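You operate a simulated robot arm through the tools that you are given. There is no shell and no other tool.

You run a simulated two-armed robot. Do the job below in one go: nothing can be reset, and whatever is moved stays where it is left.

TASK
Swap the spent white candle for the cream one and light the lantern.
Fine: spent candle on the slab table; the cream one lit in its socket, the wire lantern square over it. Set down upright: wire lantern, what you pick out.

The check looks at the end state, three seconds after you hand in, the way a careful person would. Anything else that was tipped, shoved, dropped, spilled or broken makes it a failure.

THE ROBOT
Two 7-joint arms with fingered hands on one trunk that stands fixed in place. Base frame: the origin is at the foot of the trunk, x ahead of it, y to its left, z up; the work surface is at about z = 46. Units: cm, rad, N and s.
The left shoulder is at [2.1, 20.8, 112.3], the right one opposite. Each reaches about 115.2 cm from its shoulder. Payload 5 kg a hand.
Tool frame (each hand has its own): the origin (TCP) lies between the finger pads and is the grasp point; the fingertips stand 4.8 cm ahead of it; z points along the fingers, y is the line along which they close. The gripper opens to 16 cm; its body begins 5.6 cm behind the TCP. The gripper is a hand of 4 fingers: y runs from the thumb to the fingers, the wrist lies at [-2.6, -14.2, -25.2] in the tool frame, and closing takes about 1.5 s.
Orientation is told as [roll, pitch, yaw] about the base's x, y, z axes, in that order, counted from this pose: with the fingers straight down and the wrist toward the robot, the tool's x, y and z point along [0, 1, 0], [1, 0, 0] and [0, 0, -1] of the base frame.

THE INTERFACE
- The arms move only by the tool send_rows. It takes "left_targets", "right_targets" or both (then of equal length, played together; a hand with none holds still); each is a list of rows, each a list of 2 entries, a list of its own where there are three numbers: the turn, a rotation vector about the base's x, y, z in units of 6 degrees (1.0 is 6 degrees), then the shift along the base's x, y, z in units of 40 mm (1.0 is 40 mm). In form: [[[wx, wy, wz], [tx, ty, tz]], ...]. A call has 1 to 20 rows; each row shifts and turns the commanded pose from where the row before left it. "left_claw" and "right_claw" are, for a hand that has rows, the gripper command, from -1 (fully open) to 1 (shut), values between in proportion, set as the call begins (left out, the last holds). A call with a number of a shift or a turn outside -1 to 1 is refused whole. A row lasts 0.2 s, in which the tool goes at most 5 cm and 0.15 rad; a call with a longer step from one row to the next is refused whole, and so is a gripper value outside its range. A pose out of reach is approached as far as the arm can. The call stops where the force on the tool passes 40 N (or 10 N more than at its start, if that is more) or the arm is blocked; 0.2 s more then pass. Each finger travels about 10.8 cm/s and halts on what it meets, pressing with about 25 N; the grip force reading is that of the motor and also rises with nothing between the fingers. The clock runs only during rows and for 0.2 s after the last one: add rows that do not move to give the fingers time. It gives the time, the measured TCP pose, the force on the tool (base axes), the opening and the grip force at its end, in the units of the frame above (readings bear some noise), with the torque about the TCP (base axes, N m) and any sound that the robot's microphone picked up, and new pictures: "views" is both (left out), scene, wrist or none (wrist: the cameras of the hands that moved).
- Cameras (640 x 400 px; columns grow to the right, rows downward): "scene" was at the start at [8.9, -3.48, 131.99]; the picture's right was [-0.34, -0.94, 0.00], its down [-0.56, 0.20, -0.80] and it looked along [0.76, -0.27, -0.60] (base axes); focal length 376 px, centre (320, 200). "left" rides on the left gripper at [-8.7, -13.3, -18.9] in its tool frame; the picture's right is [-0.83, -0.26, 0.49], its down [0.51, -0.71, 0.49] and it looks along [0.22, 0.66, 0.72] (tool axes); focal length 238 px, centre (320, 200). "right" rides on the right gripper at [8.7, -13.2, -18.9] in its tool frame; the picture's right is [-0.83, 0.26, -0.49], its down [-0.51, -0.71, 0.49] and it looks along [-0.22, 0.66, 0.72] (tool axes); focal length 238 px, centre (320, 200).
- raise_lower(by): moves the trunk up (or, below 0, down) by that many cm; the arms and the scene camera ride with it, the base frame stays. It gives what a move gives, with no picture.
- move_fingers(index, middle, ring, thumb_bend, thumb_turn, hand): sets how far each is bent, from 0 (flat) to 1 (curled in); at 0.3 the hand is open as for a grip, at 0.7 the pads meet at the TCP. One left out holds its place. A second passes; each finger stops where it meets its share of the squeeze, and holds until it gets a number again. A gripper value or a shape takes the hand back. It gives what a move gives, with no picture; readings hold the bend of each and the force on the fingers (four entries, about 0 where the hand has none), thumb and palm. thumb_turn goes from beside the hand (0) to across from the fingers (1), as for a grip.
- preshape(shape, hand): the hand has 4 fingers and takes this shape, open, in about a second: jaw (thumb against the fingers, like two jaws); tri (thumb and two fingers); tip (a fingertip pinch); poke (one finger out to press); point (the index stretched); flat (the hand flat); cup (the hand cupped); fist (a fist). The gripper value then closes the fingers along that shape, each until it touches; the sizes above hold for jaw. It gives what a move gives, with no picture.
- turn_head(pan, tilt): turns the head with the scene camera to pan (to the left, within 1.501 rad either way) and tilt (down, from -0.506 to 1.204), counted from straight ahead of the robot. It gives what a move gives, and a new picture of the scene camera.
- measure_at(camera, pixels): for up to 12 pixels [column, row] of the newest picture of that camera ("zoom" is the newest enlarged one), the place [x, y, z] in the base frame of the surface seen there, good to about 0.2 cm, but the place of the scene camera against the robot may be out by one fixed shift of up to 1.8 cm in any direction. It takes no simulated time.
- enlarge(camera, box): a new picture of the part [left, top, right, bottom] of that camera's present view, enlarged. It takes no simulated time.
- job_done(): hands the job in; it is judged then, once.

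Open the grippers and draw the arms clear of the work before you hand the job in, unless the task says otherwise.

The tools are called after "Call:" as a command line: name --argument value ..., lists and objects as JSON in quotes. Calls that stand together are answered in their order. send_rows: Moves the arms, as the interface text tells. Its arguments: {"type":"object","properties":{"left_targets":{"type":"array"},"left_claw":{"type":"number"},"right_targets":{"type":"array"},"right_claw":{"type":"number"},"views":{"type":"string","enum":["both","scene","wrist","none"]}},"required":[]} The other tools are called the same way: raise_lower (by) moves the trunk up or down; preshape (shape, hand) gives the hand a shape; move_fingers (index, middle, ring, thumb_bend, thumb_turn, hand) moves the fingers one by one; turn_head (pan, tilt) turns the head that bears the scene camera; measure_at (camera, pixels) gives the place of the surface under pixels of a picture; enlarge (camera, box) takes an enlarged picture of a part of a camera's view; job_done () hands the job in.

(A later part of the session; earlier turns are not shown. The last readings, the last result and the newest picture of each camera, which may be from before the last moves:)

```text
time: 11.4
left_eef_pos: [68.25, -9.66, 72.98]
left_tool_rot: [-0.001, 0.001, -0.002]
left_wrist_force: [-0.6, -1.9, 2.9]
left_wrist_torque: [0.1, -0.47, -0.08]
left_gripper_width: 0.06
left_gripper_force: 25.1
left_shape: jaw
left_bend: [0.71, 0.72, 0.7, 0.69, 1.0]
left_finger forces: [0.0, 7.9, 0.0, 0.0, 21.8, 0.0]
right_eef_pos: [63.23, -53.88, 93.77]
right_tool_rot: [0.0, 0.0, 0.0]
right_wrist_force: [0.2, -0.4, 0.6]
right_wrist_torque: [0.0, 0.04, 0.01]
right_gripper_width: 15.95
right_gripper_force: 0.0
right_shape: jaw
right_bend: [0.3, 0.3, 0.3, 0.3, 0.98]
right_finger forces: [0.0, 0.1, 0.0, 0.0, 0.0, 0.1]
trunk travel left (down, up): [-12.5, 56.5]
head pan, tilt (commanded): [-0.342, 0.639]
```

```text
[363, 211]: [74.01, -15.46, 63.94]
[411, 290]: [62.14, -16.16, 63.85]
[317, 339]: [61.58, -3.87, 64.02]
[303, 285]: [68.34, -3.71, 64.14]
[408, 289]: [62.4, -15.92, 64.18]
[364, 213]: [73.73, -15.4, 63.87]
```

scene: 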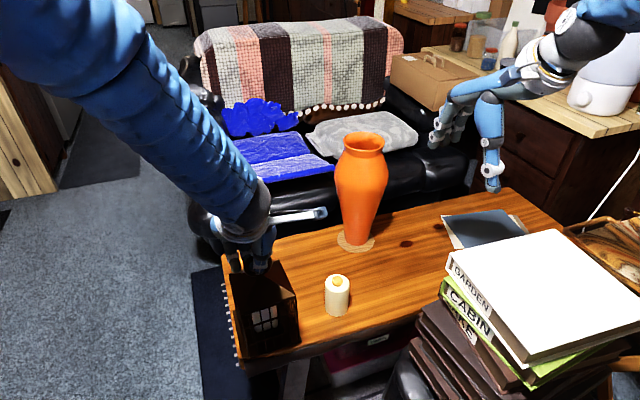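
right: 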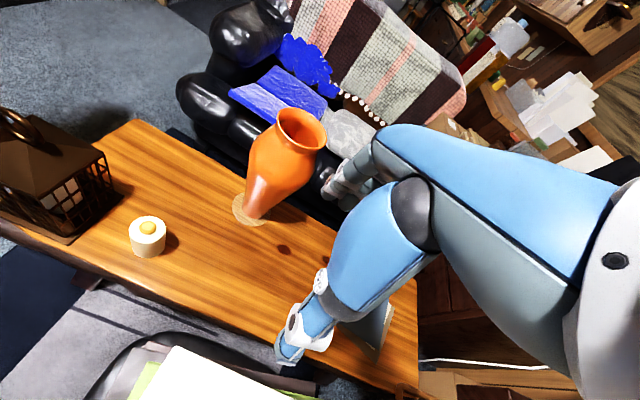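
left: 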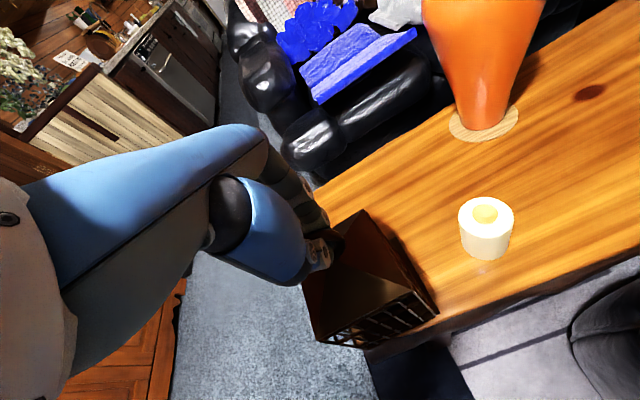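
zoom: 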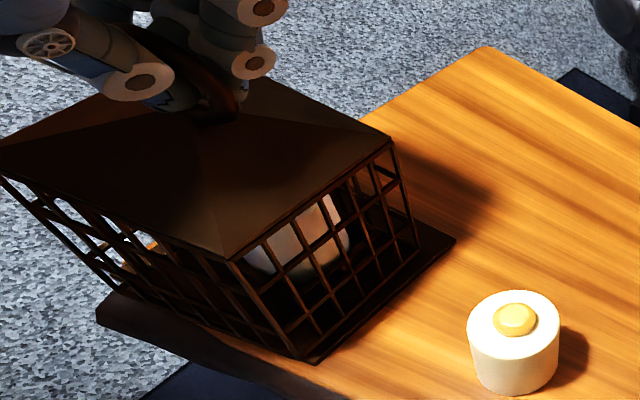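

The cage is level (corners all z≈63.9), centred at (67.8,-9.7) with about +3° yaw. I'll open the hand, rise 2.5 cm, centre on the ring and yaw +3° to match it.

Call:
send_rows --left_targets '[[[0, 0, 0], [0, 0, 0]], [[0, 0, 0], [0, 0, 0]], [[0, 0, 0], [0, 0, 0]], [[0, 0, 0], [0, 0, 0]], [[0, 0, 0], [0, 0, 0]], [[0, 0, 0], [0, 0, 0]], [[0, 0, 0], [0, 0, 0]], [[0, 0, 0], [0, 0, 0]], [[0, 0, 0.25], [-0.05, 0, 0.3]], [[0, 0, 0.25], [-0.05, 0, 0.32]], [[0, 0, 0], [0, 0, 0]]]' --left_claw -1 --views "both"

```text
time: 13.8
left_eef_pos: [67.69, -9.69, 75.33]
left_tool_rot: [0.0, -0.001, 0.053]
left_wrist_force: [-0.1, 0.3, -0.7]
left_wrist_torque: [0.02, -0.03, 0.03]
left_gripper_width: 15.95
left_gripper_force: 0.1
left_shape: jaw
left_bend: [0.3, 0.3, 0.3, 0.3, 0.98]
left_finger forces: [0.1, 0.1, 0.0, 0.0, 0.0, 0.0]
right_eef_pos: [63.27, -53.78, 93.73]
right_tool_rot: [0.0, 0.0, 0.0]
right_wrist_force: [0.1, 0.3, 0.4]
right_wrist_torque: [0.0, 0.02, 0.0]
right_gripper_width: 15.97
right_gripper_force: 0.1
right_shape: jaw
right_bend: [0.3, 0.3, 0.3, 0.3, 0.98]
right_finger forces: [0.0, 0.1, 0.1, 0.0, 0.0, 0.0]
trunk travel left (down, up): [-12.5, 56.5]
head pan, tilt (commanded): [-0.342, 0.639]
```

scene: 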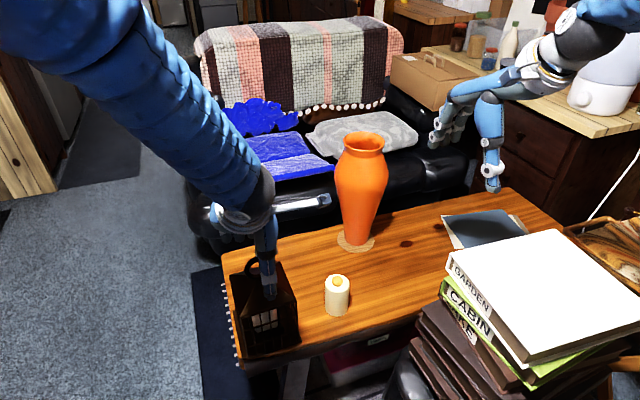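
left: 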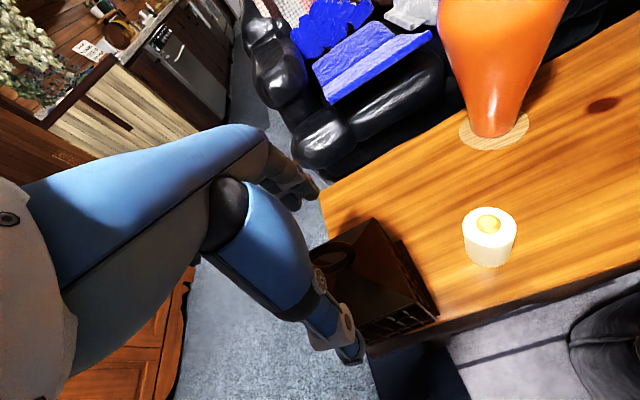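

The hand is open and the cage rests flat. I'll measure the ring (left view near (338,262)) before closing.

Call:
enlarge --camera "left" --box '[300, 200, 450, 340]'

Call:
enlarge --camera "right" --box '[0, 100, 140, 260]'

```text
2.86 times, centred on (375, 270) of left
```

zoom: 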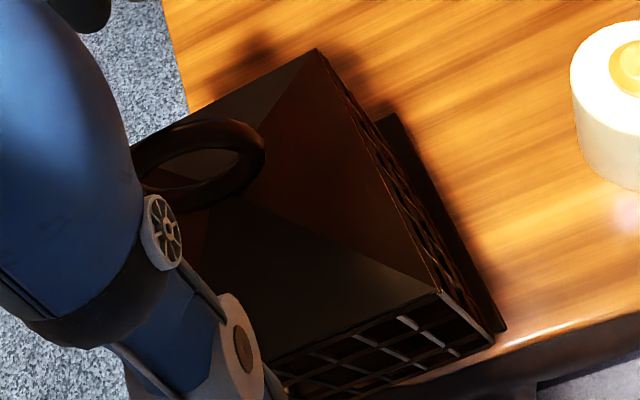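

```text
2.50 times, centred on (70, 180) of right
```

zoom: 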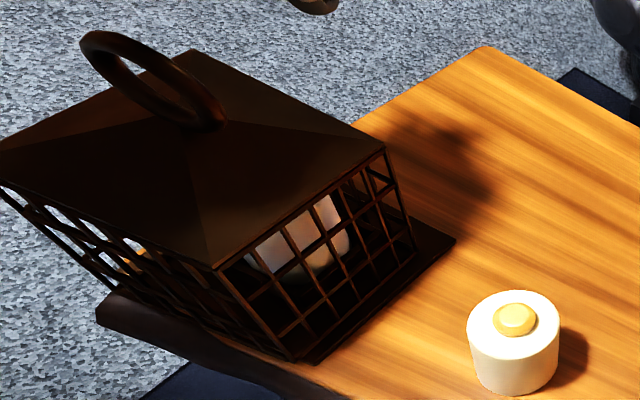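

Measuring the ring's top arc and roof corners in the right-camera zoom.

Call:
measure_at --camera "zoom" --pixels '[[100, 35], [130, 38], [160, 52], [195, 80], [218, 115], [85, 50], [383, 148], [216, 265], [4, 174], [200, 52], [298, 358], [414, 250]]'

Call:
measure_at --camera "left" --pixels '[[350, 247], [345, 244], [335, 245], [373, 219], [414, 301], [358, 250], [361, 258]]'

```text
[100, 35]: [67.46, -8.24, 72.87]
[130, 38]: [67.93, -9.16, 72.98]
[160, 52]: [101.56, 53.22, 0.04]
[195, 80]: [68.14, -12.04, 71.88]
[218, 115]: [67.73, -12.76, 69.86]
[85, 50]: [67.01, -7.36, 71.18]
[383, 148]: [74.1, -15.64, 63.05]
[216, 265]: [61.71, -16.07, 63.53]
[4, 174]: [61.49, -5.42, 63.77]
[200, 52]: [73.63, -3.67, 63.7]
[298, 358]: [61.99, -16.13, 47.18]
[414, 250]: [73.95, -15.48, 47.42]
```

```text
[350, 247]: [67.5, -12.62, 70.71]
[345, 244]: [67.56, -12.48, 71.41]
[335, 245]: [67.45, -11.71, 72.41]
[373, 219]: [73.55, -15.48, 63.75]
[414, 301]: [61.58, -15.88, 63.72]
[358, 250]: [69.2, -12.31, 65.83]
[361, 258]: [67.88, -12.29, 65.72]
```

The ring's top bar is at (67.6,-9.85,72.6), 2.8 cm ahead of the TCP. I'll nudge the hand by (-0.15,-0.25) and close on the bar with the pads.

Call:
send_rows --left_targets '[[[0, 0, 0], [-0.04, -0.065, 0]], [[0, 0, 0], [0, 0, 0]], [[0, 0, 0], [0, 0, 0]], [[0, 0, 0], [0, 0, 0]], [[0, 0, 0], [0, 0, 0]], [[0, 0, 0], [0, 0, 0]], [[0, 0, 0], [0, 0, 0]], [[0, 0, 0], [0, 0, 0]], [[0, 0, 0], [0, 0, 0]], [[0, 0, 0], [0, 0, 0]]]' --left_claw 1 --views "both"

```text
time: 16.0
left_eef_pos: [67.55, -9.93, 75.36]
left_tool_rot: [0.001, 0.0, 0.054]
left_wrist_force: [0.8, 0.3, 0.2]
left_wrist_torque: [-0.01, -0.05, -0.01]
left_gripper_width: 0.58
left_gripper_force: 25.4
left_shape: jaw
left_bend: [0.71, 0.67, 0.7, 0.72, 1.0]
left_finger forces: [12.1, 6.4, 0.0, 0.1, 20.4, 0.0]
right_eef_pos: [63.18, -53.9, 93.7]
right_tool_rot: [-0.002, 0.0, -0.001]
right_wrist_force: [-0.4, 0.2, 0.1]
right_wrist_torque: [-0.04, -0.04, -0.01]
right_gripper_width: 15.98
right_gripper_force: 0.0
right_shape: jaw
right_bend: [0.3, 0.3, 0.3, 0.3, 0.98]
right_finger forces: [0.0, 0.0, 0.0, 0.0, 0.1, 0.0]
trunk travel left (down, up): [-12.5, 56.5]
head pan, tilt (commanded): [-0.342, 0.639]
```

scene: 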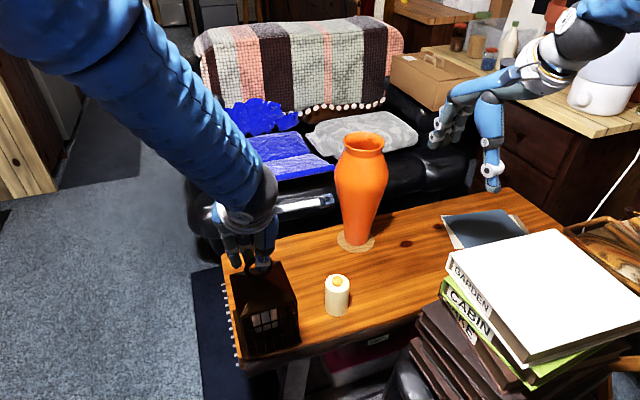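
left: 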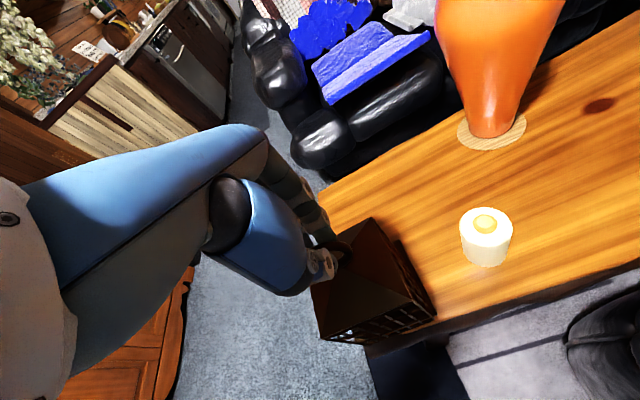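

Now it is a true pinch: thumb 20.4 N against index 12.1 and middle 6.4 N, with width 0.58 cm. I'll lift 2 cm and check that it stays level.

Call:
send_rows --left_targets '[[[0, 0, 0], [0, 0, 0.1]], [[0, 0, 0], [0, 0, 0.1]], [[0, 0, 0], [0, 0, 0.15]], [[0, 0, 0], [0, 0, 0.15]], [[0, 0, 0], [0, 0, 0]], [[0, 0, 0], [0, 0, 0]]]' --views "both"

```text
time: 17.4
left_eef_pos: [67.62, -9.89, 77.39]
left_tool_rot: [0.0, 0.0, 0.051]
left_wrist_force: [0.4, 0.3, -4.5]
left_wrist_torque: [-0.01, -0.02, -0.01]
left_gripper_width: 0.63
left_gripper_force: 25.2
left_shape: jaw
left_bend: [0.71, 0.67, 0.7, 0.72, 1.0]
left_finger forces: [12.3, 6.6, 0.0, 0.0, 20.4, 0.1]
right_eef_pos: [63.25, -53.78, 93.6]
right_tool_rot: [-0.001, 0.001, 0.001]
right_wrist_force: [-0.5, 0.3, 0.0]
right_wrist_torque: [0.0, 0.0, 0.05]
right_gripper_width: 15.95
right_gripper_force: 0.1
right_shape: jaw
right_bend: [0.3, 0.3, 0.3, 0.3, 0.98]
right_finger forces: [0.0, 0.0, 0.0, 0.0, 0.0, 0.0]
trunk travel left (down, up): [-12.5, 56.5]
head pan, tilt (commanded): [-0.342, 0.639]
```

scene: 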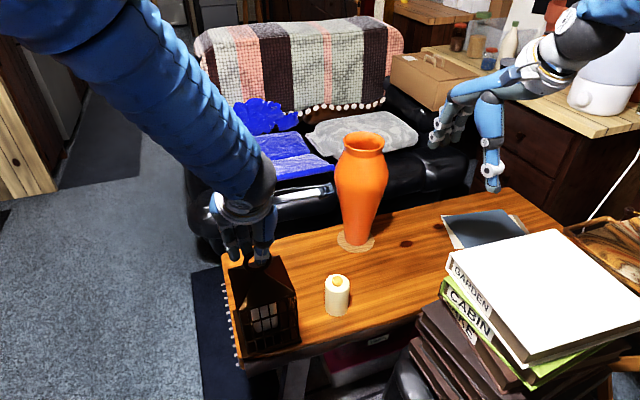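
left: 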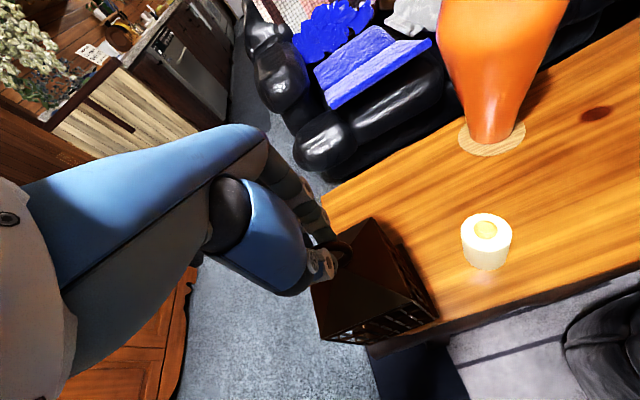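

The weight (-4.5 N) is on the pinch with steady grip forces. I'll measure the roof corners for level and yaw.

Call:
enlarge --camera "left" --box '[290, 200, 450, 360]'

Call:
enlarge --camera "right" --box '[0, 80, 140, 260]'

```text
2.50 times, centred on (370, 280) of left
```

zoom: 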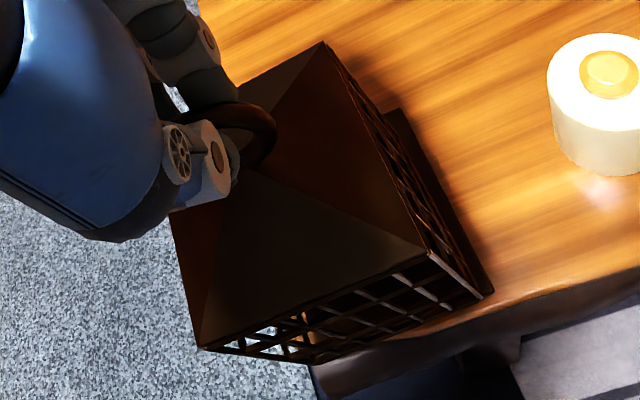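

```text
2.22 times, centred on (70, 170) of right
```

zoom: 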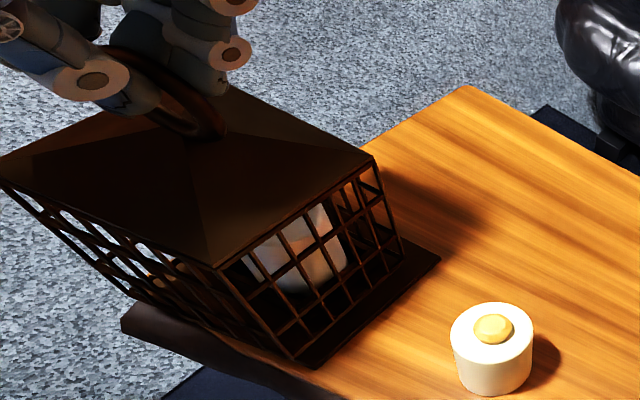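

Measuring the corners in the left camera (original pixels) and in the right zoom.

Call:
measure_at --camera "left" --pixels '[[371, 217], [412, 302], [321, 338], [310, 287], [410, 301], [322, 336], [370, 219]]'

Call:
measure_at --camera "zoom" --pixels '[[215, 264], [371, 160], [4, 185], [294, 355], [402, 258], [110, 165]]'

```text
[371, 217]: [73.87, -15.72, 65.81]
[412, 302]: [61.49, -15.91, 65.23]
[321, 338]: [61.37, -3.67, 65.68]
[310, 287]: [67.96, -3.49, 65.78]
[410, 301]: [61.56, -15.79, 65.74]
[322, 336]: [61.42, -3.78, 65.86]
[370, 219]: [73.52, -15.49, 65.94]
```

```text
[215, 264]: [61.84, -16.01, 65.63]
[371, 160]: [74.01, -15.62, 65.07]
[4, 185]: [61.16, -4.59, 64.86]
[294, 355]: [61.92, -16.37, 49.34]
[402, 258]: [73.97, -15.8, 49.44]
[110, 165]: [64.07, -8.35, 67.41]
```

The cage is level now (all corners z≈65.8) and its yaw matches the plate's, centre (67.62,-9.70) for TCP (67.64,-9.85). I'll lift it 16 cm straight up clear of the candle.

Call:
send_rows --left_targets '[[[0, 0, 0], [0, 0, 0.25]], [[0, 0, 0], [0, 0, 0.4]], [[0, 0, 0], [0, 0, 0.5]], [[0, 0, 0], [0, 0, 0.5]], [[0, 0, 0], [0, 0, 0.5]], [[0, 0, 0], [0, 0, 0.5]], [[0, 0, 0], [0, 0, 0.5]], [[0, 0, 0], [0, 0, 0.4]], [[0, 0, 0], [0, 0, 0.3]], [[0, 0, 0], [0, 0, 0.15]], [[0, 0, 0], [0, 0, 0]]]' --views "both"

```text
time: 19.8
left_eef_pos: [67.75, -9.87, 93.48]
left_tool_rot: [0.0, -0.001, 0.052]
left_wrist_force: [-0.1, 0.0, -4.5]
left_wrist_torque: [0.0, 0.0, 0.01]
left_gripper_width: 0.61
left_gripper_force: 25.0
left_shape: jaw
left_bend: [0.71, 0.67, 0.7, 0.72, 1.0]
left_finger forces: [12.6, 6.8, 0.0, 0.0, 20.4, 0.1]
right_eef_pos: [63.21, -53.76, 93.76]
right_tool_rot: [-0.001, 0.002, -0.001]
right_wrist_force: [0.3, 0.0, -0.2]
right_wrist_torque: [-0.01, -0.02, 0.06]
right_gripper_width: 15.97
right_gripper_force: 0.0
right_shape: jaw
right_bend: [0.3, 0.3, 0.3, 0.3, 0.98]
right_finger forces: [0.0, 0.1, 0.1, 0.1, 0.0, 0.1]
trunk travel left (down, up): [-12.5, 56.5]
head pan, tilt (commanded): [-0.342, 0.639]
```

scene: 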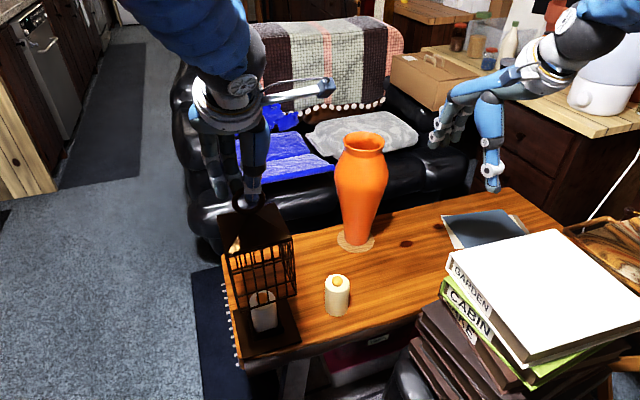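
left: 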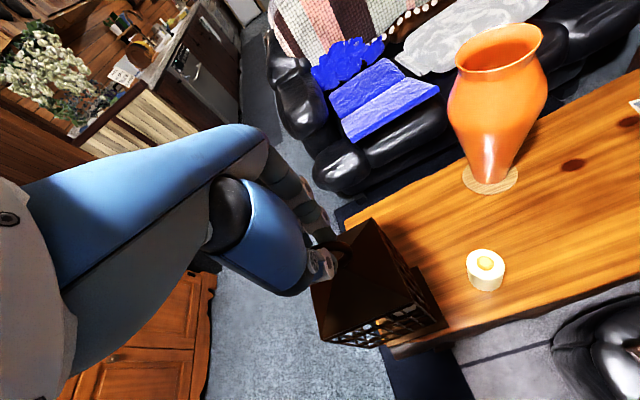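

The cage is clear above the plate and the spent candle stays in place. I'll carry the cage left by 30 cm to hold it out of the way.

Call:
send_rows --left_targets '[[[0, 0, 0], [0.05, 0.25, 0]], [[0, 0, 0], [0.1, 0.4, 0]], [[0, 0, 0], [0.1, 0.5, 0]], [[0, 0, 0], [0.1, 0.5, 0]], [[0, 0, 0], [0.1, 0.5, 0]], [[0, 0, 0], [0.1, 0.5, 0]], [[0, 0, 0], [0.1, 0.5, 0]], [[0, 0, 0], [0.1, 0.5, 0]], [[0, 0, 0], [0.1, 0.5, 0]], [[0, 0, 0], [0.1, 0.5, 0]], [[0, 0, 0], [0.1, 0.5, 0]], [[0, 0, 0], [0.1, 0.5, 0]], [[0, 0, 0], [0.1, 0.5, 0]], [[0, 0, 0], [0.1, 0.5, 0]], [[0, 0, 0], [0.1, 0.5, 0]], [[0, 0, 0], [0.05, 0.35, 0]], [[0, 0, 0], [0, 0, 0]]]' --views "both"

```text
time: 23.4
left_eef_pos: [73.9, 20.26, 93.55]
left_tool_rot: [0.001, 0.0, 0.052]
left_wrist_force: [0.7, -0.3, -3.3]
left_wrist_torque: [0.04, 0.02, 0.03]
left_gripper_width: 0.63
left_gripper_force: 24.5
left_shape: jaw
left_bend: [0.71, 0.67, 0.7, 0.72, 1.0]
left_finger forces: [12.7, 6.7, 0.1, 0.0, 20.4, 0.0]
right_eef_pos: [63.21, -53.77, 93.62]
right_tool_rot: [-0.001, 0.0, 0.0]
right_wrist_force: [-0.5, 0.6, -0.2]
right_wrist_torque: [0.02, 0.02, 0.01]
right_gripper_width: 15.97
right_gripper_force: 0.2
right_shape: jaw
right_bend: [0.3, 0.3, 0.3, 0.3, 0.98]
right_finger forces: [0.0, 0.1, 0.0, 0.1, 0.0, 0.1]
trunk travel left (down, up): [-12.5, 56.5]
head pan, tilt (commanded): [-0.342, 0.639]
```

scene: 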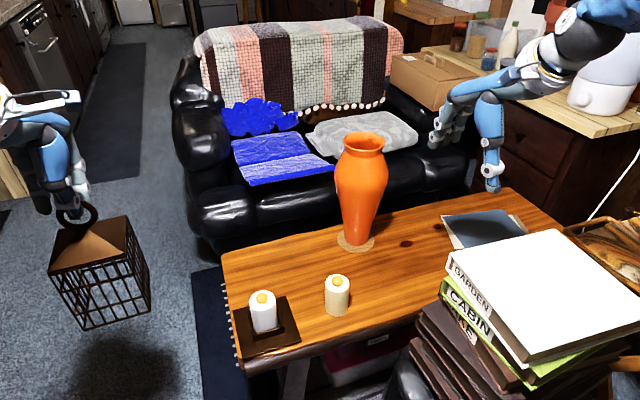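
left: 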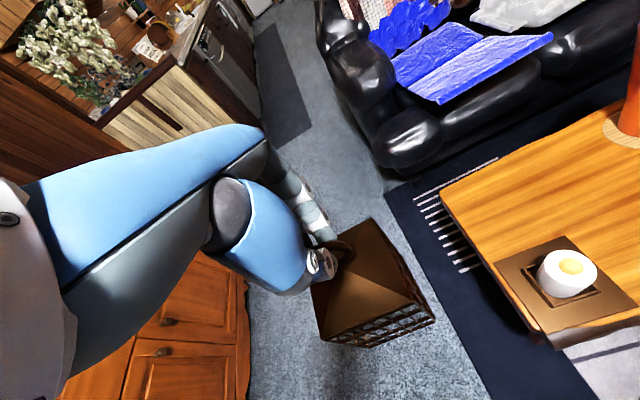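

The cage is held clear at left and the plate with the spent candle is exposed. I'll zoom in on the plate, socket and spent candle in the scene, left and right views.

Call:
enlarge --camera "scene" --box '[222, 265, 362, 365]'

Call:
enlarge --camera "left" --box '[490, 220, 640, 350]'

Call:
enlarge --camera "right" --box '[0, 110, 200, 270]'

```text
4.00 times, centred on (292, 315) of scene
```

zoom: 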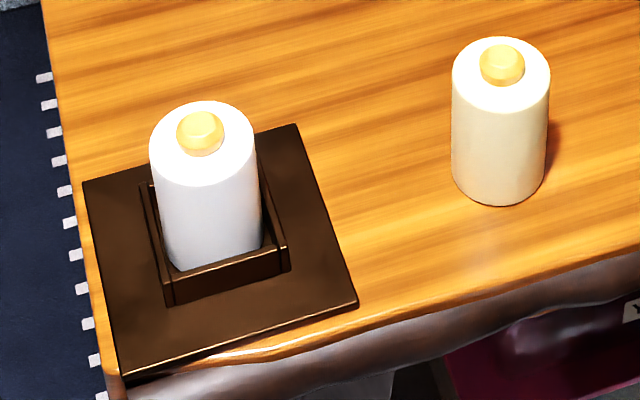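

```text
3.08 times, centred on (565, 285) of left
```

zoom: 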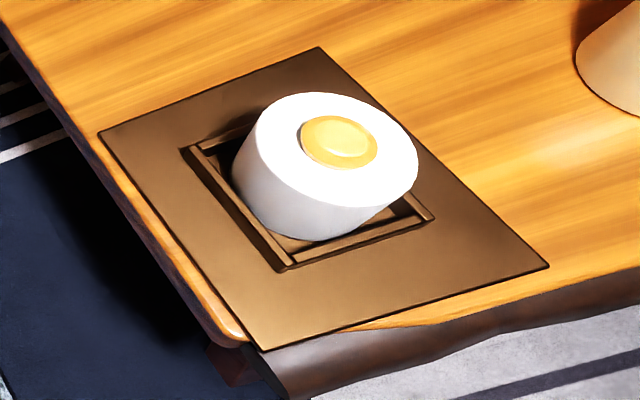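

```text
2.50 times, centred on (100, 190) of right
```

zoom: 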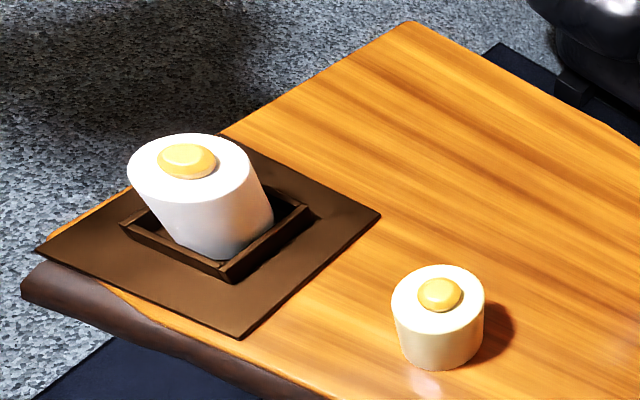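

The socket is a low square frame on the plate. The last zoom is of the right camera: I'll measure the plate corners, socket corners and candle rims there, then repeat in the left view.

Call:
measure_at --camera "zoom" --pixels '[[379, 214], [240, 338], [37, 251], [120, 222], [222, 280], [318, 213], [140, 165], [245, 165], [190, 137], [190, 200], [188, 155], [225, 270]]'

Call:
measure_at --camera "left" --pixels '[[494, 263], [565, 236], [638, 307], [546, 333], [522, 269], [553, 307], [600, 291], [541, 272], [594, 275], [565, 252], [573, 285], [571, 267]]'

Call:
measure_at --camera "scene" --pixels '[[243, 312], [294, 297], [309, 340], [254, 358], [264, 298], [276, 327], [264, 338], [293, 332], [338, 282], [338, 290]]'

```text
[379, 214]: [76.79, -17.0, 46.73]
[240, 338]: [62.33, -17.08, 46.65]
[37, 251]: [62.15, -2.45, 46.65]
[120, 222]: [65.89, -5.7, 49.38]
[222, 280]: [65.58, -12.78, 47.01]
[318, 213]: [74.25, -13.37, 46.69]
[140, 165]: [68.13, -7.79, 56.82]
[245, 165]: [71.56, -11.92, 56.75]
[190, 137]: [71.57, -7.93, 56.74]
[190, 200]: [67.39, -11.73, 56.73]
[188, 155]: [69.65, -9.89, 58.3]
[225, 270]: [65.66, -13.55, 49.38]
```

```text
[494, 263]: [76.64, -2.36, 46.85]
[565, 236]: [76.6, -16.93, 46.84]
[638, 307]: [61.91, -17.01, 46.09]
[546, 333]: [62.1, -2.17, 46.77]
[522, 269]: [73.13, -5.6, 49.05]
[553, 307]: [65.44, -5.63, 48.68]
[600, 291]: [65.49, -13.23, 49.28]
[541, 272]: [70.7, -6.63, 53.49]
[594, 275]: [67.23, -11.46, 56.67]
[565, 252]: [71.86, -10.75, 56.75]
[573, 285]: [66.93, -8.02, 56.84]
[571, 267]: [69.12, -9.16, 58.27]
```

```text
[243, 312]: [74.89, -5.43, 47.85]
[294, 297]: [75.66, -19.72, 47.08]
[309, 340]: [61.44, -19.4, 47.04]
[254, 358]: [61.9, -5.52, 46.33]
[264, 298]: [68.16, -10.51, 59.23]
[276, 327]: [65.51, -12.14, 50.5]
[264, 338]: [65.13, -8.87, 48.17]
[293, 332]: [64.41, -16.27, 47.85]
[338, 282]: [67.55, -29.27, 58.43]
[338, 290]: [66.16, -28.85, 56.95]
```

Plate centre is (69.45,-9.68), socket frame ≈7.7 cm outer with wall tops at z 49.3, centred (69.4,-9.5); the spent candle is 5.6 cm wide, rim z 56.75, centred (69.4,-9.6). I'll bring the right hand over it at z≈93, then view.

Call:
send_rows --right_targets '[[[0, 0, 0], [0.1, 0.6, 0]], [[0, 0, 0], [0.13, 0.9, 0]], [[0, 0, 0], [0.13, 0.9, 0]], [[0, 0, 0], [0.13, 0.9, 0]], [[0, 0, 0], [0.13, 0.9, 0]], [[0, 0, 0], [0.13, 0.9, 0]], [[0, 0, 0], [0.13, 0.9, 0]], [[0, 0, 0], [0.13, 0.9, 0]], [[0, 0, 0], [0.13, 0.9, 0]], [[0, 0, 0], [0.13, 0.9, -0.3]], [[0, 0, 0], [0.13, 0.9, -0.6]], [[0, 0, 0], [0.1, 0.9, -0.7]], [[0, 0, 0], [0.1, 0.54, -0.7]], [[0, 0, 0], [0, 0, -0.5]], [[0, 0, 0], [0, 0, 0]]]' --right_claw -1 --views "both"

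```text
time: 26.6
left_eef_pos: [73.75, 20.33, 93.45]
left_tool_rot: [0.0, -0.001, 0.053]
left_wrist_force: [-0.3, 0.1, -3.3]
left_wrist_torque: [-0.02, -0.03, 0.0]
left_gripper_width: 0.62
left_gripper_force: 25.5
left_shape: jaw
left_bend: [0.71, 0.67, 0.7, 0.72, 1.0]
left_finger forces: [12.8, 6.8, 0.0, 0.0, 20.2, 0.0]
right_eef_pos: [69.57, -9.81, 82.53]
right_tool_rot: [0.0, 0.0, 0.001]
right_wrist_force: [-0.4, 0.3, -0.9]
right_wrist_torque: [0.01, -0.04, 0.0]
right_gripper_width: 15.97
right_gripper_force: 0.0
right_shape: jaw
right_bend: [0.3, 0.3, 0.3, 0.3, 0.98]
right_finger forces: [0.0, 0.1, 0.0, 0.0, 0.1, 0.0]
trunk travel left (down, up): [-12.5, 56.5]
head pan, tilt (commanded): [-0.342, 0.639]
```

scene: 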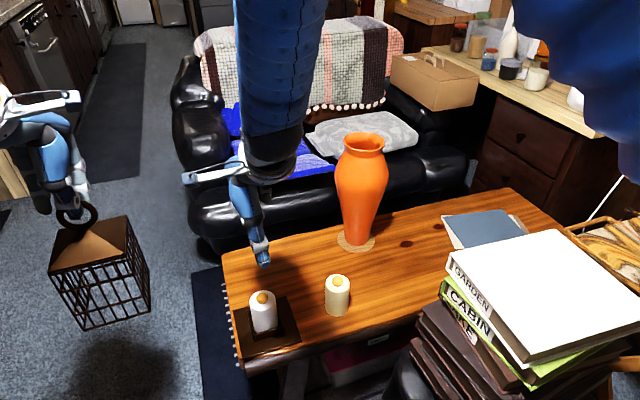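
right: 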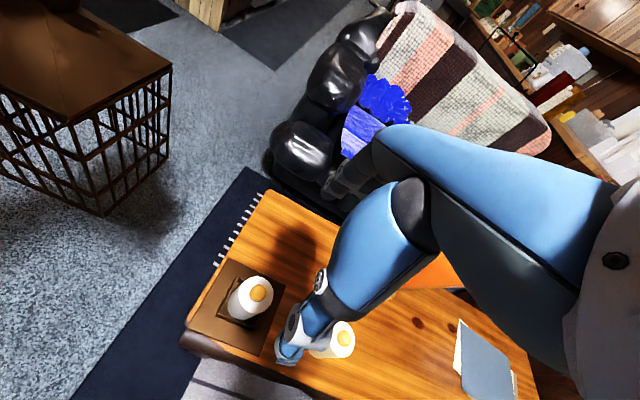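

The right hand is over the candle; I'll zoom the right camera on the spent candle for a refined centre.

Call:
enlarge --camera "right" --box '[180, 250, 370, 370]'

```text
3.33 times, centred on (275, 310) of right
```

zoom: 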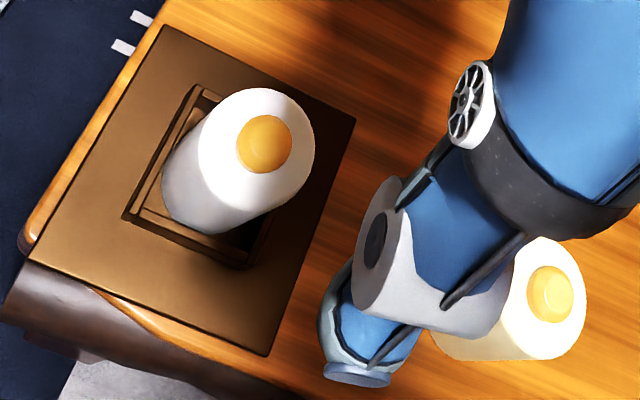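

Measuring spent candle rim points (202,145), (312,145), (257,92), (257,198), knob centre (265,143), and socket/plate corners, plus cream candle knob (550,293).

Call:
measure_at --camera "zoom" --pixels '[[203, 145], [310, 145], [257, 93], [255, 197], [265, 143], [245, 266], [125, 217], [195, 88], [353, 121], [265, 353], [548, 293], [545, 245]]'

```text
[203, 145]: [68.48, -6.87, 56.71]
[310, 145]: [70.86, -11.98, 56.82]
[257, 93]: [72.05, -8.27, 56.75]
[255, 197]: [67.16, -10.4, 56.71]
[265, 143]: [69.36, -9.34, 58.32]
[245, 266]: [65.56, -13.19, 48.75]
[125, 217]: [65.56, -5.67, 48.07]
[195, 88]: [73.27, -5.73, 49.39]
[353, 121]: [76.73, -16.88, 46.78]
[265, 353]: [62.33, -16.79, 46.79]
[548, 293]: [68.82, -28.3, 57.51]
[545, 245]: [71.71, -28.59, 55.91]
```

The spent candle's centre is about (69.55,-9.4). I'll descend straight to TCP z≈55.2 with the hand open around it.

Call:
send_rows --right_targets '[[[0, 0, 0], [0.03, 0.04, -0.5]], [[0, 0, 0], [0, 0, -0.75]], [[0, 0, 0], [0, 0, -0.75]], [[0, 0, 0], [0, 0, -0.75]], [[0, 0, 0], [0, 0, -0.75]], [[0, 0, 0], [0, 0, -0.75]], [[0, 0, 0], [0, 0, -0.75]], [[0, 0, 0], [0, 0, -0.6]], [[0, 0, 0], [0, 0, -0.5]], [[0, 0, 0], [0, 0, -0.4]], [[0, 0, 0], [0, 0, -0.3]], [[0, 0, 0], [0, 0, 0]]]' --right_claw -1 --views "both"

```text
time: 29.2
left_eef_pos: [73.78, 20.17, 93.43]
left_tool_rot: [0.0, -0.001, 0.052]
left_wrist_force: [1.0, 0.2, -3.5]
left_wrist_torque: [0.0, 0.01, 0.0]
left_gripper_width: 0.62
left_gripper_force: 25.4
left_shape: jaw
left_bend: [0.71, 0.67, 0.7, 0.72, 1.0]
left_finger forces: [12.6, 6.9, 0.1, 0.0, 20.2, 0.0]
right_eef_pos: [69.79, -9.44, 55.12]
right_tool_rot: [0.0, 0.0, -0.001]
right_wrist_force: [0.5, -0.2, 0.0]
right_wrist_torque: [0.01, 0.04, -0.01]
right_gripper_width: 15.94
right_gripper_force: 0.1
right_shape: jaw
right_bend: [0.3, 0.3, 0.3, 0.3, 0.98]
right_finger forces: [0.0, 0.1, 0.0, 0.0, 0.0, 0.0]
trunk travel left (down, up): [-12.5, 56.5]
head pan, tilt (commanded): [-0.342, 0.639]
```

scene: 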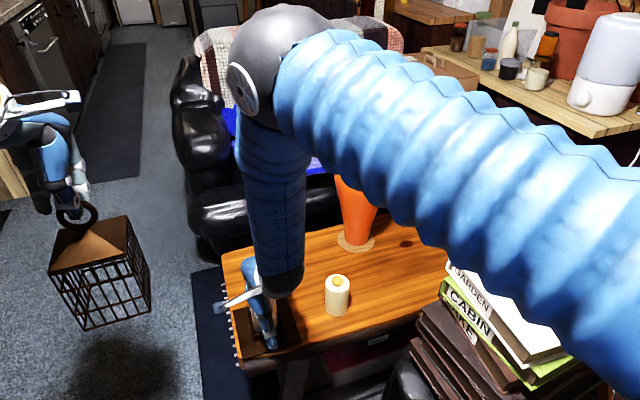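
right: 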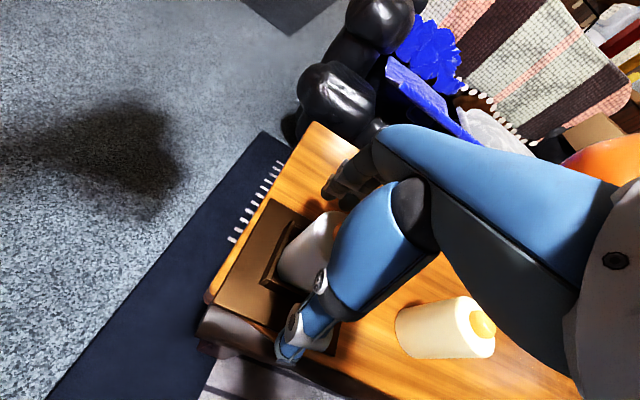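

No contact, and the candle stands between the jaws. I'll close the right hand on the spent candle.

Call:
send_rows --right_targets '[[[0, 0, 0], [0, 0, 0]], [[0, 0, 0], [0, 0, 0]], [[0, 0, 0], [0, 0, 0]], [[0, 0, 0], [0, 0, 0]], [[0, 0, 0], [0, 0, 0]], [[0, 0, 0], [0, 0, 0]], [[0, 0, 0], [0, 0, 0]], [[0, 0, 0], [0, 0, 0]]]' --right_claw 1 --views "both"

```text
time: 31.0
left_eef_pos: [73.8, 20.22, 93.54]
left_tool_rot: [0.001, -0.001, 0.052]
left_wrist_force: [0.2, 0.0, -3.9]
left_wrist_torque: [-0.03, -0.02, -0.03]
left_gripper_width: 0.63
left_gripper_force: 25.2
left_shape: jaw
left_bend: [0.71, 0.67, 0.7, 0.72, 1.0]
left_finger forces: [12.7, 6.8, 0.0, 0.0, 20.1, 0.0]
right_eef_pos: [69.86, -9.32, 55.19]
right_tool_rot: [0.001, 0.002, 0.0]
right_wrist_force: [0.1, -0.2, 0.3]
right_wrist_torque: [0.0, 0.04, -0.02]
right_gripper_width: 5.44
right_gripper_force: 24.9
right_shape: jaw
right_bend: [0.74, 0.54, 0.56, 0.73, 1.0]
right_finger forces: [12.4, 7.4, 0.0, 0.0, 21.3, 0.1]
trunk travel left (down, up): [-12.5, 56.5]
head pan, tilt (commanded): [-0.342, 0.639]
```

scene: 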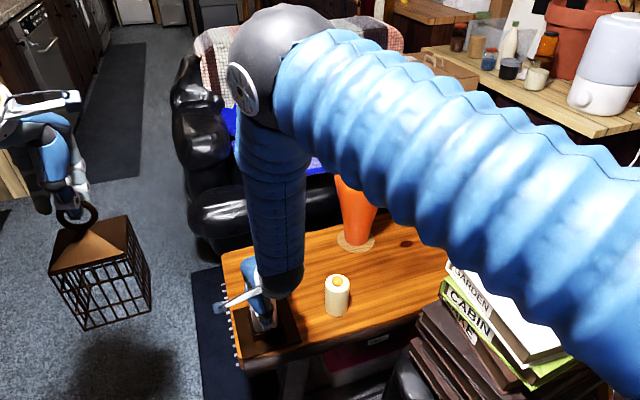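
right: 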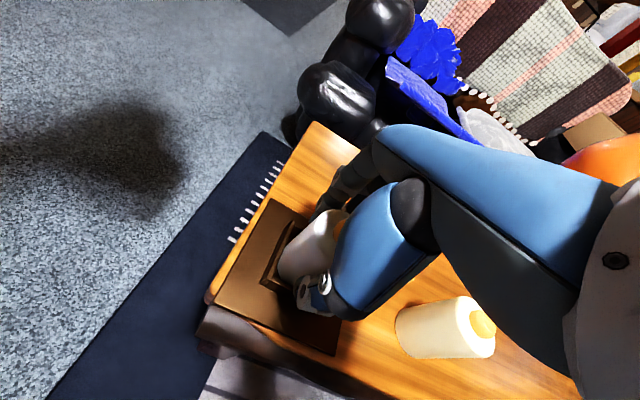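

Good grip: width 5.44 cm, thumb 21.3 N against index 12.4 and middle 7.4 N. I'll lift 5 cm straight up out of the socket and look.

Call:
send_rows --right_targets '[[[0, 0, 0], [0, 0, 0.1]], [[0, 0, 0], [0, 0, 0.15]], [[0, 0, 0], [0, 0, 0.2]], [[0, 0, 0], [0, 0, 0.25]], [[0, 0, 0], [0, 0, 0.3]], [[0, 0, 0], [0, 0, 0.25]], [[0, 0, 0], [0, 0, 0]]]' --views "both"

```text
time: 32.6
left_eef_pos: [73.74, 20.1, 93.47]
left_tool_rot: [0.001, 0.002, 0.052]
left_wrist_force: [-0.4, 0.7, -4.0]
left_wrist_torque: [-0.01, 0.04, -0.01]
left_gripper_width: 0.63
left_gripper_force: 25.0
left_shape: jaw
left_bend: [0.71, 0.67, 0.7, 0.72, 1.0]
left_finger forces: [12.5, 7.0, 0.0, 0.0, 20.1, 0.1]
right_eef_pos: [69.84, -9.45, 60.25]
right_tool_rot: [0.0, 0.001, 0.001]
right_wrist_force: [0.1, -0.6, -2.9]
right_wrist_torque: [0.01, 0.02, -0.04]
right_gripper_width: 5.42
right_gripper_force: 24.8
right_shape: jaw
right_bend: [0.74, 0.54, 0.56, 0.73, 1.0]
right_finger forces: [12.5, 7.4, 0.0, 0.1, 21.3, 0.0]
trunk travel left (down, up): [-12.5, 56.5]
head pan, tilt (commanded): [-0.342, 0.639]
```

scene: 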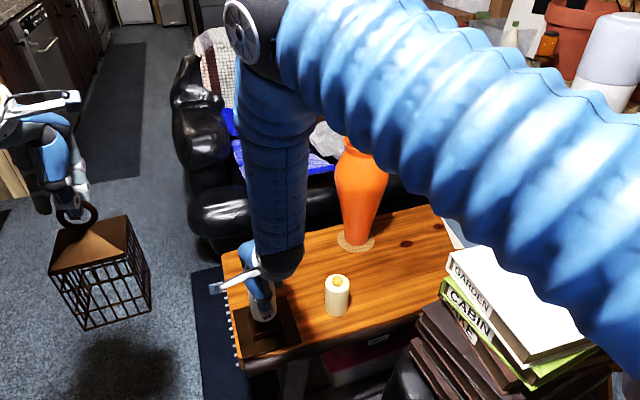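
right: 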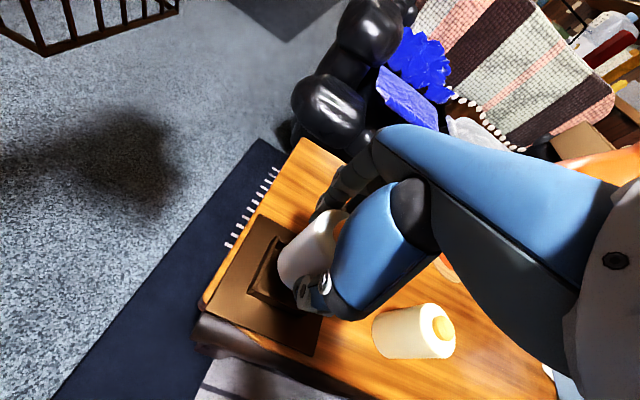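

The spent candle (2.9 N) is out and held upright. I'll raise it another 3 cm and carry it to the free table area near (86,-21).

Call:
send_rows --right_targets '[[[0, 0, 0], [0, 0, 0.4]], [[0, 0, 0], [0, 0, 0.35]], [[0, 0, 0], [0.3, -0.2, 0]], [[0, 0, 0], [0.5, -0.35, 0]], [[0, 0, 0], [0.6, -0.42, 0]], [[0, 0, 0], [0.6, -0.42, 0]], [[0, 0, 0], [0.6, -0.42, 0]], [[0, 0, 0], [0.6, -0.42, 0]], [[0, 0, 0], [0.5, -0.35, 0]], [[0, 0, 0], [0.35, -0.25, 0]], [[0, 0, 0], [0.07, -0.05, 0]], [[0, 0, 0], [0, 0, 0]]]' --views "both"

```text
time: 35.2
left_eef_pos: [73.76, 20.13, 93.42]
left_tool_rot: [0.0, 0.003, 0.052]
left_wrist_force: [0.4, 0.7, -3.8]
left_wrist_torque: [-0.01, 0.02, -0.03]
left_gripper_width: 0.64
left_gripper_force: 25.0
left_shape: jaw
left_bend: [0.71, 0.67, 0.7, 0.72, 1.0]
left_finger forces: [12.6, 7.0, 0.0, 0.0, 20.1, 0.0]
right_eef_pos: [85.92, -20.99, 63.07]
right_tool_rot: [0.002, 0.001, 0.0]
right_wrist_force: [-0.2, 0.8, -3.8]
right_wrist_torque: [0.06, -0.06, -0.01]
right_gripper_width: 5.42
right_gripper_force: 24.9
right_shape: jaw
right_bend: [0.74, 0.54, 0.56, 0.73, 1.0]
right_finger forces: [12.8, 7.4, 0.1, 0.1, 21.3, 0.0]
trunk travel left (down, up): [-12.5, 56.5]
head pan, tilt (commanded): [-0.342, 0.639]
```

scene: 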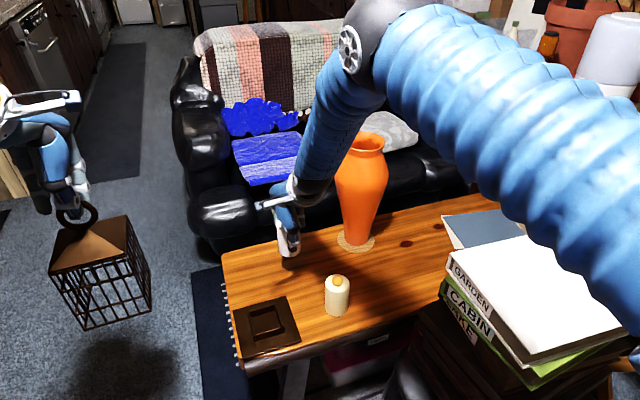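
right: 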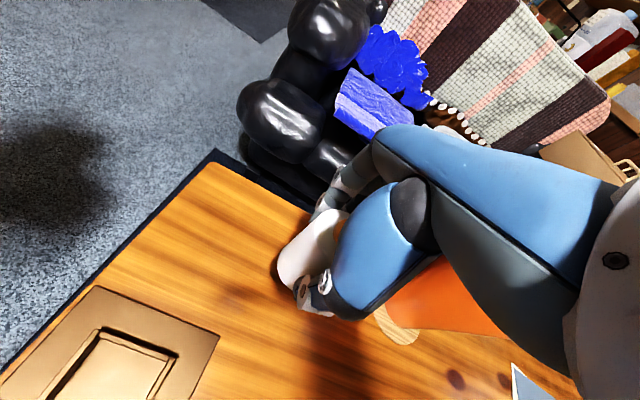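

The carry went fine and the socket is now empty. I'll lower the spent candle slowly toward the table (TCP from 63.2 to about 54.5).

Call:
send_rows --right_targets '[[[0, 0, 0], [0, 0, -0.4]], [[0, 0, 0], [0, 0, -0.5]], [[0, 0, 0], [0, 0, -0.5]], [[0, 0, 0], [0, 0, -0.3]], [[0, 0, 0], [0, 0, -0.2]], [[0, 0, 0], [0, 0, -0.1]], [[0, 0, 0], [0, 0, -0.1]], [[0, 0, 0], [0, 0, -0.06]], [[0, 0, 0], [0, 0, 0]]]' --views "both"

```text
time: 37.2
left_eef_pos: [73.85, 20.21, 93.42]
left_tool_rot: [0.001, 0.002, 0.051]
left_wrist_force: [0.0, 0.1, -4.2]
left_wrist_torque: [-0.02, -0.01, -0.01]
left_gripper_width: 0.63
left_gripper_force: 24.8
left_shape: jaw
left_bend: [0.71, 0.67, 0.7, 0.72, 1.0]
left_finger forces: [12.6, 6.9, 0.0, 0.0, 20.2, 0.1]
right_eef_pos: [86.36, -20.79, 54.6]
right_tool_rot: [0.001, 0.004, -0.002]
right_wrist_force: [0.4, 0.0, -2.1]
right_wrist_torque: [-0.02, -0.04, 0.01]
right_gripper_width: 5.43
right_gripper_force: 25.2
right_shape: jaw
right_bend: [0.74, 0.54, 0.56, 0.73, 1.0]
right_finger forces: [12.8, 7.5, 0.0, 0.0, 21.1, 0.1]
trunk travel left (down, up): [-12.5, 56.5]
head pan, tilt (commanded): [-0.342, 0.639]
```

scene: 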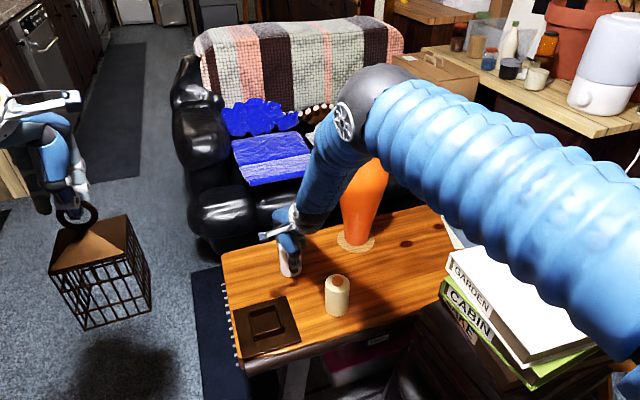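
right: 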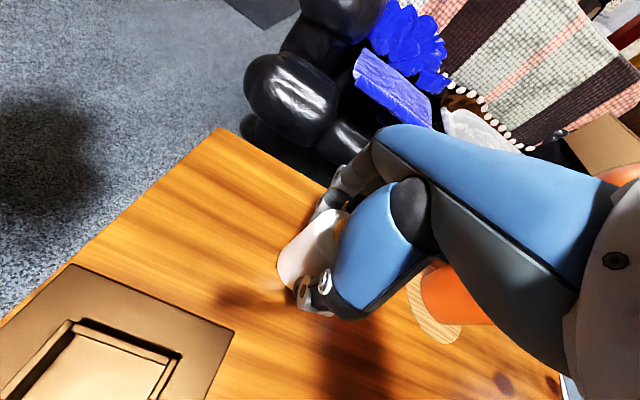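

The candle is about to touch down (force still -2.1). I'll check the clearance between the right forearm/elbow and the vase before continuing.

Call:
measure_at --camera "scene" --pixels '[[375, 90], [345, 125], [335, 170], [315, 200], [360, 190], [375, 200], [385, 175], [420, 150], [360, 160], [295, 215], [350, 250], [380, 170]]'

Call:
enlarge --camera "scene" --box '[250, 60, 450, 290]'

```text
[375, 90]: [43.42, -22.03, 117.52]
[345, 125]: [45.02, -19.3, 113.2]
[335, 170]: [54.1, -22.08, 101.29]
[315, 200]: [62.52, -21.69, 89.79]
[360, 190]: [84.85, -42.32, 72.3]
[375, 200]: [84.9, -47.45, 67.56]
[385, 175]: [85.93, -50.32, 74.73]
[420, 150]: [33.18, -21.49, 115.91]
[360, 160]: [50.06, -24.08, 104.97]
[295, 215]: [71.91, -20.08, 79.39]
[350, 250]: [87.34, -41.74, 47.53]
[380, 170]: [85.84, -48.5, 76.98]
```

```text
1.74 times, centred on (350, 175) of scene
```

zoom: 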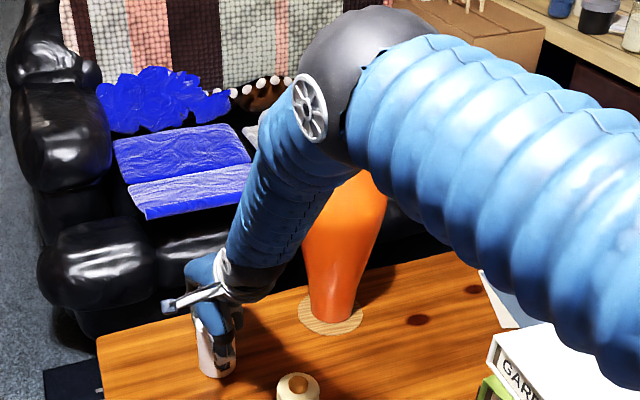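

The forearm is over 20 cm from the vase. I'll lower in two tiny steps until the table takes the weight.

Call:
send_rows --right_targets '[[[0, 0, 0], [0, 0, -0.03]], [[0, 0, 0], [0, 0, -0.02]], [[0, 0, 0], [0, 0, 0]]]' --views "none"

```text
time: 38.0
left_eef_pos: [73.86, 20.25, 93.38]
left_tool_rot: [0.0, 0.001, 0.052]
left_wrist_force: [0.5, -0.4, -4.8]
left_wrist_torque: [-0.03, 0.0, -0.01]
left_gripper_width: 0.63
left_gripper_force: 24.9
left_shape: jaw
left_bend: [0.71, 0.67, 0.7, 0.72, 1.0]
left_finger forces: [12.5, 7.0, 0.0, 0.0, 20.3, 0.0]
right_eef_pos: [86.3, -20.97, 54.38]
right_tool_rot: [-0.001, 0.001, -0.001]
right_wrist_force: [-0.1, -0.2, -1.6]
right_wrist_torque: [0.03, -0.01, 0.01]
right_gripper_width: 5.43
right_gripper_force: 24.0
right_shape: jaw
right_bend: [0.74, 0.54, 0.56, 0.73, 1.0]
right_finger forces: [12.8, 7.6, 0.1, 0.0, 21.3, 0.1]
trunk travel left (down, up): [-12.5, 56.5]
head pan, tilt (commanded): [-0.342, 0.639]
```

The force eases from about -3 to -1.6 N. I'll take one or two more tiny steps down until it turns positive.

Call:
send_rows --right_targets '[[[0, 0, 0], [0, 0, -0.025]], [[0, 0, 0], [0, 0, -0.025]], [[0, 0, 0], [0, 0, 0]]]' --views "wrist"

```text
time: 38.8
left_eef_pos: [73.7, 20.06, 93.57]
left_tool_rot: [-0.001, 0.001, 0.052]
left_wrist_force: [0.5, 0.5, -4.4]
left_wrist_torque: [-0.02, 0.01, 0.02]
left_gripper_width: 0.62
left_gripper_force: 25.0
left_shape: jaw
left_bend: [0.71, 0.67, 0.7, 0.72, 1.0]
left_finger forces: [12.6, 7.0, 0.0, 0.0, 20.0, 0.0]
right_eef_pos: [86.33, -21.01, 54.33]
right_tool_rot: [-0.001, -0.002, 0.0]
right_wrist_force: [-1.8, 0.4, 6.9]
right_wrist_torque: [0.0, 0.04, 0.02]
right_gripper_width: 5.44
right_gripper_force: 24.5
right_shape: jaw
right_bend: [0.74, 0.55, 0.56, 0.73, 1.0]
right_finger forces: [13.0, 7.9, 0.0, 0.0, 23.2, 0.0]
trunk travel left (down, up): [-12.5, 56.5]
head pan, tilt (commanded): [-0.342, 0.639]
```

right: 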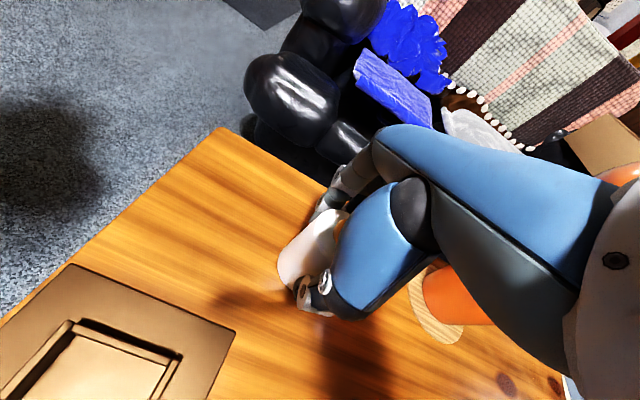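

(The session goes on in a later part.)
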